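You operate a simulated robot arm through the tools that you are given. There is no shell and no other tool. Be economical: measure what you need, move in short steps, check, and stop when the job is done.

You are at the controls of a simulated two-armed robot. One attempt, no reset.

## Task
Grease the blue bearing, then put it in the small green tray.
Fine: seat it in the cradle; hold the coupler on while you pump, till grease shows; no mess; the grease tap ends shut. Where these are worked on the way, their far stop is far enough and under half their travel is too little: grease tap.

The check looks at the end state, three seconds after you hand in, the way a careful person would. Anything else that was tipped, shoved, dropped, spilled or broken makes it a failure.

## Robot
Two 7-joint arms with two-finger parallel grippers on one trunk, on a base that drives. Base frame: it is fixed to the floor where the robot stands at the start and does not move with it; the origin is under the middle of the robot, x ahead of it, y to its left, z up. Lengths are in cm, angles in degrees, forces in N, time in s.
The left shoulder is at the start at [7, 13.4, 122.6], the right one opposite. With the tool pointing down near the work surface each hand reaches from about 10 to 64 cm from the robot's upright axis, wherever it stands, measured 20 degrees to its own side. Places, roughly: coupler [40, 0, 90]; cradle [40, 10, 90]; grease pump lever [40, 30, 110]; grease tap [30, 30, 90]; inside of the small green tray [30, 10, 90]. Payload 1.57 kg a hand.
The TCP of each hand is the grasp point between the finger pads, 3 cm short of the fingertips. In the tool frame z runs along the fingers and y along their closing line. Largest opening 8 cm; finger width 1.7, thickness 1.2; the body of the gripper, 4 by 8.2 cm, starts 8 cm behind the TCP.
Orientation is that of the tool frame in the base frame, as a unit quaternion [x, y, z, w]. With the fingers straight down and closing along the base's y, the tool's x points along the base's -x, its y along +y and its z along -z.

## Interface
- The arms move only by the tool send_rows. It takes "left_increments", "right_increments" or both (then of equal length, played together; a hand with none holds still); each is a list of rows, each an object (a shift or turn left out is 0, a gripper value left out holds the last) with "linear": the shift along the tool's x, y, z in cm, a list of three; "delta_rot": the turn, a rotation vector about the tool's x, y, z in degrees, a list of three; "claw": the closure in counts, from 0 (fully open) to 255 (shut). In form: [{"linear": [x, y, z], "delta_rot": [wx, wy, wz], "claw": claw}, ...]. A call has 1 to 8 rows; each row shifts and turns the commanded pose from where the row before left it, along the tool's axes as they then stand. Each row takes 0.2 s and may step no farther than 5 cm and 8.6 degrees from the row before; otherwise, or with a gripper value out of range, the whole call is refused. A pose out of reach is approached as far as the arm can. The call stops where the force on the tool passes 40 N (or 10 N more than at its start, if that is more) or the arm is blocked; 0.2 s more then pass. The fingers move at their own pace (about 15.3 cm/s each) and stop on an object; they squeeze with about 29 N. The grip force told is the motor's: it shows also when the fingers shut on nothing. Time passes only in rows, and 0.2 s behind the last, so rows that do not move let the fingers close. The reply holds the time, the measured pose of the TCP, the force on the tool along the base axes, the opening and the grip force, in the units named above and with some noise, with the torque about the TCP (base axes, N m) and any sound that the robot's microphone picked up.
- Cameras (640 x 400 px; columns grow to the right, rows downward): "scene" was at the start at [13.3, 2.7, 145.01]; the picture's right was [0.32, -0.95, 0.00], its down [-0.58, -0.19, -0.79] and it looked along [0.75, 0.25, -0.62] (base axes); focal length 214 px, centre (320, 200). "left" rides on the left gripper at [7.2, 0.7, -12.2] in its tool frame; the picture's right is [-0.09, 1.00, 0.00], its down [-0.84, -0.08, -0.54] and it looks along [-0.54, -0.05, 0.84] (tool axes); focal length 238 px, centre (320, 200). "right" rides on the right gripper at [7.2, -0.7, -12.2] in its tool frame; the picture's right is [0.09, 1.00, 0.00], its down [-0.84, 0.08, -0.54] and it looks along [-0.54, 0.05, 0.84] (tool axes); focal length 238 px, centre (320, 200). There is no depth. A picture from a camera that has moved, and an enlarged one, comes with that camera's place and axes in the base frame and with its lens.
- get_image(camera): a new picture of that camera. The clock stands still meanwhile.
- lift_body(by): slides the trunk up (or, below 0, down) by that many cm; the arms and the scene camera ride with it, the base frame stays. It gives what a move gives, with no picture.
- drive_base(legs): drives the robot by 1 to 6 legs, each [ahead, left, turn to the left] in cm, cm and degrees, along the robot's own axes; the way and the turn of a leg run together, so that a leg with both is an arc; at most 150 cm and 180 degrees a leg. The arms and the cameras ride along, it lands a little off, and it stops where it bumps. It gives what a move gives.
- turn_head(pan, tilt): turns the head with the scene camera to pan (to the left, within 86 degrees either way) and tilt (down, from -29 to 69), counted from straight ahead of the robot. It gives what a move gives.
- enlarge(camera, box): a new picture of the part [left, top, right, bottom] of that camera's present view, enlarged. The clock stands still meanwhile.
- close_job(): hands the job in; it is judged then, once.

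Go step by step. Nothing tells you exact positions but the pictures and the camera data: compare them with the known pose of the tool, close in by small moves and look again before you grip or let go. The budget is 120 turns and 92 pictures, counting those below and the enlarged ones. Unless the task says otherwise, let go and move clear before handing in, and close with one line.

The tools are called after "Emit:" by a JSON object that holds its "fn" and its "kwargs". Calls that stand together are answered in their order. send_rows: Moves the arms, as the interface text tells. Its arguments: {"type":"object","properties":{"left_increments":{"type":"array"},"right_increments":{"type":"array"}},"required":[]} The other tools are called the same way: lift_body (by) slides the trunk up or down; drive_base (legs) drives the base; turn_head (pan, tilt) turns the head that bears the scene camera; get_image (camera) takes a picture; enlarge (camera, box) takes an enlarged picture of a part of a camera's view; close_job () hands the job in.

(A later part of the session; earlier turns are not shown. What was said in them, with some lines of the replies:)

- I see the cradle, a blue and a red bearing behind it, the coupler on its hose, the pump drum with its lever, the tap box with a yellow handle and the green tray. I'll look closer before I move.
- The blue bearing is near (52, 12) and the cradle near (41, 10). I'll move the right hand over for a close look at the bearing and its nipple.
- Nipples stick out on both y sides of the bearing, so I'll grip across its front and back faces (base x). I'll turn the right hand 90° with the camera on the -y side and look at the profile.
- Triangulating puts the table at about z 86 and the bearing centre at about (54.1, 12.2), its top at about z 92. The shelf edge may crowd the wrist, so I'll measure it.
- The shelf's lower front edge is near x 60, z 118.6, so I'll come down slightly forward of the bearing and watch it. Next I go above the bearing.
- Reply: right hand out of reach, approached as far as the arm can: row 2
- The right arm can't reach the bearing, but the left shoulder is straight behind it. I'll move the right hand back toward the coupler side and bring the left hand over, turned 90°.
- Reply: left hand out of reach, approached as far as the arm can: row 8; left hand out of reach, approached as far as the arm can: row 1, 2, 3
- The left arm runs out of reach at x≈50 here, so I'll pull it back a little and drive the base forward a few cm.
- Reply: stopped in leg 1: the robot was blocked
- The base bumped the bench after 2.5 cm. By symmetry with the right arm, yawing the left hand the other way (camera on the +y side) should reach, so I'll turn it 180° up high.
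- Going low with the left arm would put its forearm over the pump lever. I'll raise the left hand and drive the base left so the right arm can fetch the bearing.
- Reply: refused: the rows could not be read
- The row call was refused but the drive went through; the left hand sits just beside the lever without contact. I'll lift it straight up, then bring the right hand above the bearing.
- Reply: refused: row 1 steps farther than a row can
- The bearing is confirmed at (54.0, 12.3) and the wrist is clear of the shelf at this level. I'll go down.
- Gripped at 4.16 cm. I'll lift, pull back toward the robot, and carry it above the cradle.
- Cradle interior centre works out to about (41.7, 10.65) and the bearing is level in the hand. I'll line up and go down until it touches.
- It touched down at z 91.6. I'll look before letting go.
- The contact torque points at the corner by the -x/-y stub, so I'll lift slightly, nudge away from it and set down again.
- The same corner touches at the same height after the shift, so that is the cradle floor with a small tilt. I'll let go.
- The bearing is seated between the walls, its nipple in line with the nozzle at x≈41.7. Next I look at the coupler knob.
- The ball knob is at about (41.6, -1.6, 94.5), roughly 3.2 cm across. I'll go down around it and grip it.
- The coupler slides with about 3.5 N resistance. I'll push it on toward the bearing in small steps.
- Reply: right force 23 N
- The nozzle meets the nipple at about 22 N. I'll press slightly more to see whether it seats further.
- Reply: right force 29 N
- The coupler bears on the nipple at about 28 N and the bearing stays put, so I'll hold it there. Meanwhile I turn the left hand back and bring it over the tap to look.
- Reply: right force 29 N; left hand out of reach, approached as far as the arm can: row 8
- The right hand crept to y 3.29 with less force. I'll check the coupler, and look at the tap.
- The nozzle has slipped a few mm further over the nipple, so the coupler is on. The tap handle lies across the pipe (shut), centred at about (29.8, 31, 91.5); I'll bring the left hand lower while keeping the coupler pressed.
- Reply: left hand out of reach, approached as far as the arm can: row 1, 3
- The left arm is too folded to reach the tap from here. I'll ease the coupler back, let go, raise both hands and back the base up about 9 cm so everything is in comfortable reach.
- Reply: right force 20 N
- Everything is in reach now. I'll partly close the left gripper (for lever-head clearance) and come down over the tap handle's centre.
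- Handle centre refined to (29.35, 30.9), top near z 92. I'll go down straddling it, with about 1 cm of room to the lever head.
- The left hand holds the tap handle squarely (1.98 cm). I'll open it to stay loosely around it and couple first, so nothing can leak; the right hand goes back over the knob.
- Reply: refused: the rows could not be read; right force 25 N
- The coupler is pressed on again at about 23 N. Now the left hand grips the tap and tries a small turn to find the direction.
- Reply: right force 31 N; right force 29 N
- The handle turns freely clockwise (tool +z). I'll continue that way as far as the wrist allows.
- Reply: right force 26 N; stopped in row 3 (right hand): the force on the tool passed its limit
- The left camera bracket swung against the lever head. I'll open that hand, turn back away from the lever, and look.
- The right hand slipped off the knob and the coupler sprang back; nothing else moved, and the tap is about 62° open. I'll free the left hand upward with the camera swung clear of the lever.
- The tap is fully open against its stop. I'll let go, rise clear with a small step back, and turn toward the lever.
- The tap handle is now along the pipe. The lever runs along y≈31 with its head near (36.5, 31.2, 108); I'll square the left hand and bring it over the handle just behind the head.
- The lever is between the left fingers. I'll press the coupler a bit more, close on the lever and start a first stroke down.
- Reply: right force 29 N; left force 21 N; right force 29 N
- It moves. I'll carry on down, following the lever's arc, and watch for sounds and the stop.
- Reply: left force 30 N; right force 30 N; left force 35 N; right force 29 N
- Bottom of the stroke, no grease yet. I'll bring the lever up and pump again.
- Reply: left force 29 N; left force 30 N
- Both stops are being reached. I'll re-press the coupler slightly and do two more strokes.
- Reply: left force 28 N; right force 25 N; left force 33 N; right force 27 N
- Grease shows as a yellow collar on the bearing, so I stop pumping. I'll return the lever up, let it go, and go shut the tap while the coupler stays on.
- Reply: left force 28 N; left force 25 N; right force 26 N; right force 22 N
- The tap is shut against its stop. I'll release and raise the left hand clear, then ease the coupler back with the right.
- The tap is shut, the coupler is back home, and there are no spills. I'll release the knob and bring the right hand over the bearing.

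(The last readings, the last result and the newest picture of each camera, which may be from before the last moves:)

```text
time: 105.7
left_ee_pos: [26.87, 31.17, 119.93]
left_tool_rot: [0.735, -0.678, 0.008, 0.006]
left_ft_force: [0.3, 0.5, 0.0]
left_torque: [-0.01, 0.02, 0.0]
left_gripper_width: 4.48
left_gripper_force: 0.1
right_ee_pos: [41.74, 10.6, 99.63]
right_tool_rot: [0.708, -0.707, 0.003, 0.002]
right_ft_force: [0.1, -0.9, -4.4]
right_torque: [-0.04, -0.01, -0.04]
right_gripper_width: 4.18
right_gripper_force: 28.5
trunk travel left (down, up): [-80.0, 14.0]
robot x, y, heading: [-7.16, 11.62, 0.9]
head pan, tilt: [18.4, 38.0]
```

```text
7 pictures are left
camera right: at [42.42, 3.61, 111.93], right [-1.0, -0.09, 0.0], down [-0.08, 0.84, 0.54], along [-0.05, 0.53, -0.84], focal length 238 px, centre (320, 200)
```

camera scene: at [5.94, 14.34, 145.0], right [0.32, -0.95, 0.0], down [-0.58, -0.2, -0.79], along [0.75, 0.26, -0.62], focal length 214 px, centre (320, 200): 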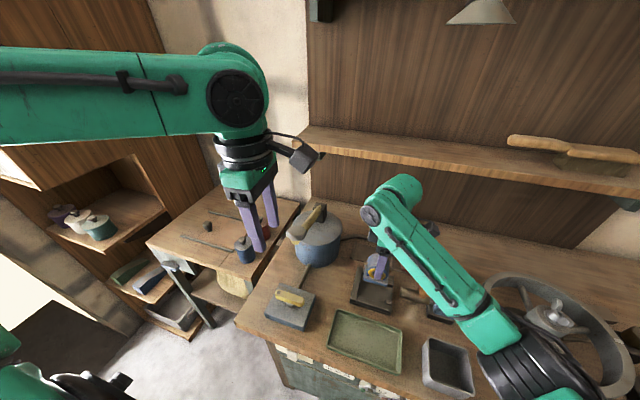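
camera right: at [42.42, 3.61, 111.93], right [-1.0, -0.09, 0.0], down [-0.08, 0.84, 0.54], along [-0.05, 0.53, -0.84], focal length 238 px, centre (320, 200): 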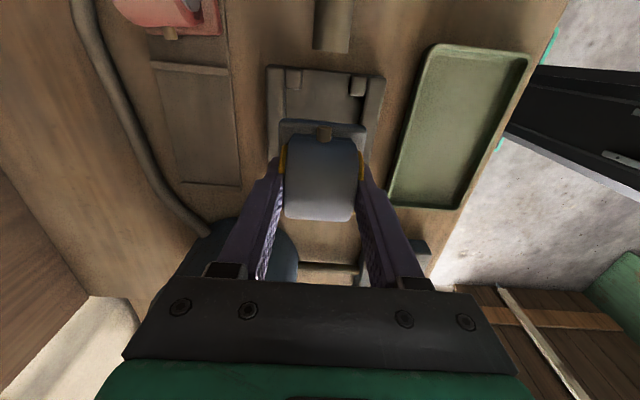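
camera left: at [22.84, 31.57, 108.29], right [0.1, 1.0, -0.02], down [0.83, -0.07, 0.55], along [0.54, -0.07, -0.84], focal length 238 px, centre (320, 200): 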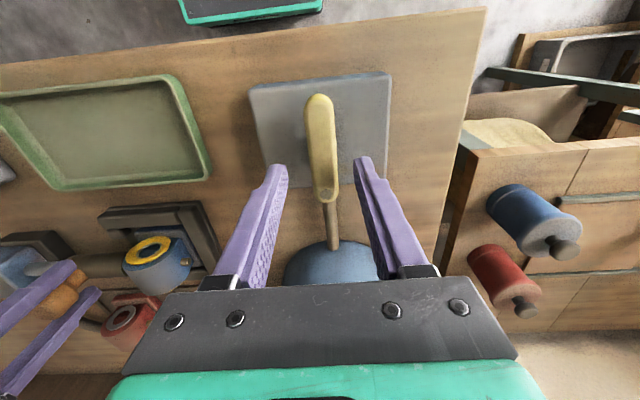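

The greased bearing is in hand. The tray centre works out to about (27.8, 10); I'll carry it there and check from above.

Emit:
{"fn": "send_rows", "kwargs": {"right_increments": [{"linear": [0.1, 3.5, 0]}, {"linear": [0.1, 3.5, 0]}, {"linear": [0.2, 3.5, 0]}, {"linear": [0.2, 3.4, 0]}, {"linear": [0, 0, 2]}]}}

Emit:
{"fn": "get_image", "kwargs": {"camera": "right"}}

Emit:
{"fn": "enlarge", "kwargs": {"camera": "scene", "box": [290, 270, 450, 390]}}

```text
time: 106.9
left_ee_pos: [27.06, 31.05, 119.93]
left_tool_rot: [0.736, -0.677, 0.008, 0.006]
left_ft_force: [-0.1, -0.3, 0.1]
left_torque: [-0.01, -0.01, 0.0]
left_gripper_width: 4.48
left_gripper_force: 0.0
right_ee_pos: [28.11, 10.15, 97.62]
right_tool_rot: [0.708, -0.707, 0.003, 0.001]
right_ft_force: [0.1, 0.5, -3.9]
right_torque: [0.01, 0.02, -0.03]
right_gripper_width: 4.19
right_gripper_force: 28.9
trunk travel left (down, up): [-80.0, 14.0]
robot x, y, heading: [-7.55, 11.53, 0.5]
head pan, tilt: [18.4, 38.0]
```

```text
6 pictures are left
camera right: at [28.77, 3.08, 109.82], right [-1.0, -0.09, 0.0], down [-0.08, 0.84, 0.54], along [-0.05, 0.53, -0.84], focal length 238 px, centre (320, 200)
```

right: 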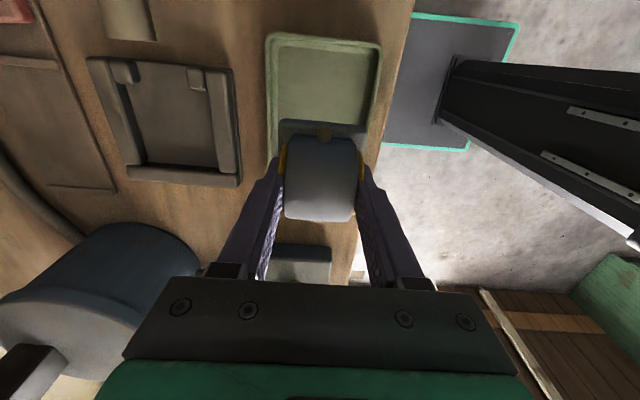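

```text
3.33 times, centred on (370, 330) of scene
camera zoom: at [6.0, 14.31, 145.0], right [0.32, -0.95, 0.0], down [-0.58, -0.2, -0.79], along [0.75, 0.26, -0.62], focal length 715 px, centre (153, -233)
```

zoom: 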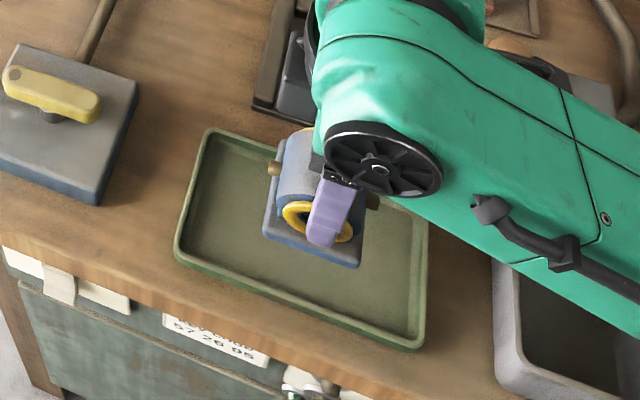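

It is centred over the tray. I'll lower it.

Emit:
{"fn": "send_rows", "kwargs": {"right_increments": [{"linear": [0, 0, 2.5]}, {"linear": [0, 0, 2.0]}, {"linear": [0, 0, 0.5]}, {"linear": [0, 0, 0.3]}]}}

```text
time: 107.9
left_ee_pos: [26.97, 31.08, 119.87]
left_tool_rot: [0.736, -0.677, 0.008, 0.006]
left_ft_force: [0.5, 0.4, -0.2]
left_torque: [-0.03, -0.03, 0.01]
left_gripper_width: 4.48
left_gripper_force: 0.1
right_ee_pos: [27.8, 10.03, 92.23]
right_tool_rot: [-0.707, 0.707, -0.004, -0.002]
right_ft_force: [-0.6, -0.7, -4.3]
right_torque: [-0.01, -0.02, 0.0]
right_gripper_width: 4.22
right_gripper_force: 28.9
trunk travel left (down, up): [-80.0, 14.0]
robot x, y, heading: [-6.8, 11.36, 0.4]
head pan, tilt: [18.4, 38.0]
```

Emit:
{"fn": "send_rows", "kwargs": {"right_increments": [{"linear": [0, 0, 0.2]}, {"linear": [0, 0, 0.2]}]}}

```text
time: 108.5
left_ee_pos: [27.01, 31.14, 119.89]
left_tool_rot: [0.735, -0.678, 0.008, 0.006]
left_ft_force: [-0.1, 1.4, -0.2]
left_torque: [0.0, -0.03, 0.0]
left_gripper_width: 4.47
left_gripper_force: 0.0
right_ee_pos: [27.84, 10.09, 92.01]
right_tool_rot: [0.707, -0.707, 0.004, 0.001]
right_ft_force: [0.0, 0.2, -3.6]
right_torque: [-0.01, 0.01, -0.01]
right_gripper_width: 4.18
right_gripper_force: 28.5
trunk travel left (down, up): [-80.0, 14.0]
robot x, y, heading: [-7.45, 11.69, 0.6]
head pan, tilt: [18.4, 38.0]
```

Emit:
{"fn": "send_rows", "kwargs": {"right_increments": [{"linear": [0, 0, 0.2]}, {"linear": [0, 0, 0.15]}]}}

```text
time: 109.1
left_ee_pos: [26.82, 31.14, 120.04]
left_tool_rot: [0.736, -0.677, 0.009, 0.006]
left_ft_force: [-0.8, 0.5, 0.1]
left_torque: [-0.01, -0.02, -0.02]
left_gripper_width: 4.49
left_gripper_force: 0.1
right_ee_pos: [27.78, 10.18, 91.81]
right_tool_rot: [-0.707, 0.708, -0.005, 0.001]
right_ft_force: [2.8, -1.6, 16.6]
right_torque: [-0.61, 0.51, 0.09]
right_gripper_width: 4.17
right_gripper_force: 29.4
trunk travel left (down, up): [-80.0, 14.0]
robot x, y, heading: [-7.31, 11.49, 0.5]
head pan, tilt: [18.4, 38.0]
```

It touched the tray floor. I'll let go gently, rise straight up and check.

Emit:
{"fn": "send_rows", "kwargs": {"right_increments": [{"claw": 95}, {"claw": 95}, {"linear": [0, 0, -3]}, {"linear": [0, 0, -4]}, {"linear": [0, 0, -4]}, {"linear": [4, 0, -3]}, {"linear": [4, 0, 0]}, {"linear": [4, 0, 0]}]}}

Emit:
{"fn": "get_image", "kwargs": {"camera": "scene"}}

Emit:
{"fn": "enlarge", "kwargs": {"camera": "scene", "box": [230, 220, 470, 390]}}

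```text
time: 110.9
left_ee_pos: [26.77, 30.98, 119.92]
left_tool_rot: [0.736, -0.677, 0.008, 0.005]
left_ft_force: [0.0, -0.4, -0.4]
left_torque: [0.04, 0.0, -0.02]
left_gripper_width: 4.51
left_gripper_force: 0.1
right_ee_pos: [27.8, -2.22, 105.71]
right_tool_rot: [-0.707, 0.707, -0.003, -0.001]
right_ft_force: [0.9, -0.6, -0.8]
right_torque: [0.0, -0.03, 0.0]
right_gripper_width: 5.02
right_gripper_force: 0.0
trunk travel left (down, up): [-80.0, 14.0]
robot x, y, heading: [-7.55, 11.83, 0.3]
head pan, tilt: [18.4, 38.0]
```

```text
4 pictures are left
camera scene: at [5.8, 14.17, 145.03], right [0.32, -0.95, 0.0], down [-0.58, -0.2, -0.79], along [0.75, 0.26, -0.61], focal length 214 px, centre (320, 200)
```

scene: 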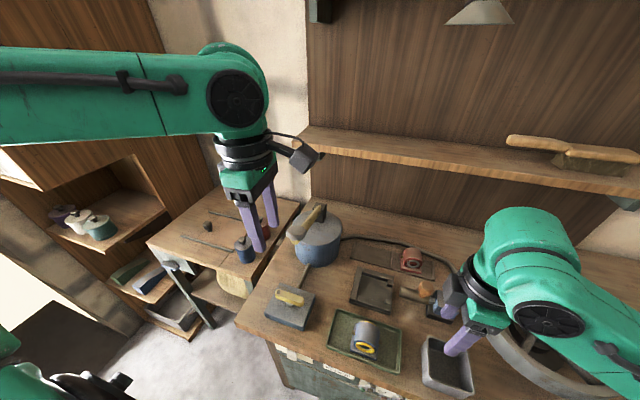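

```text
2.35 times, centred on (350, 305) of scene
camera zoom: at [5.8, 14.17, 145.03], right [0.32, -0.95, 0.0], down [-0.58, -0.2, -0.79], along [0.75, 0.26, -0.61], focal length 505 px, centre (249, -47)
```

zoom: 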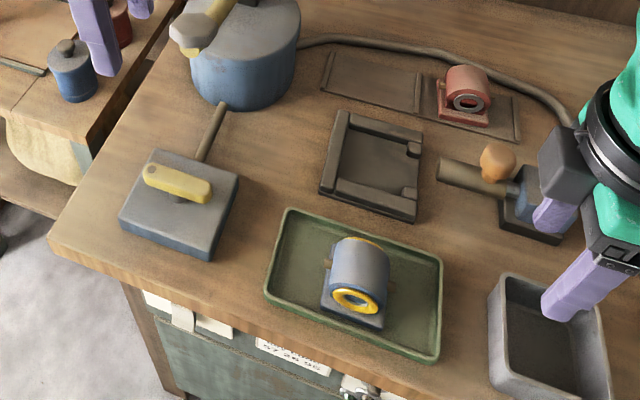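

Emit:
{"fn": "enlarge", "kwargs": {"camera": "scene", "box": [320, 300, 410, 380]}}

```text
5.00 times, centred on (365, 340) of scene
camera zoom: at [5.8, 14.17, 145.03], right [0.32, -0.95, 0.0], down [-0.58, -0.2, -0.79], along [0.75, 0.26, -0.61], focal length 1072 px, centre (95, -500)
```

zoom: 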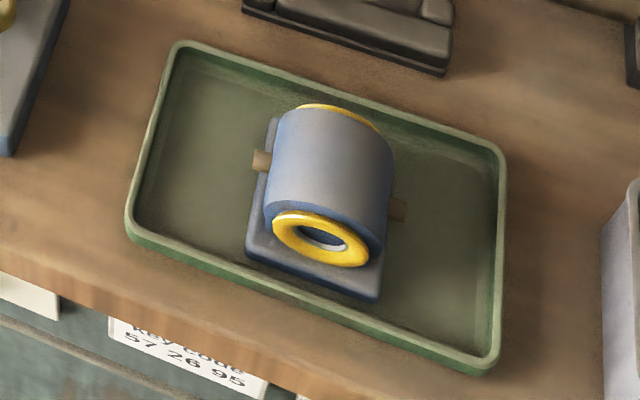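

The bearing sits flat inside the green tray with grease showing on its collars. The tap is shut, the coupler is back home, the lever is up, and both hands are clear. I'm handing in.

Emit:
{"fn": "close_job", "kwargs": {}}

```text
The job is handed in.
```

I greased the blue bearing in the cradle until a yellow collar showed on its rings, and it now sits flat in the small green tray. The tap is shut against its stop, and I saw no spilled grease on the bench. Midway, the left hand's camera bracket bumped the pump lever and the right hand slipped off the coupler knob. I coupled it again before pumping, and nothing looked shifted or damaged.
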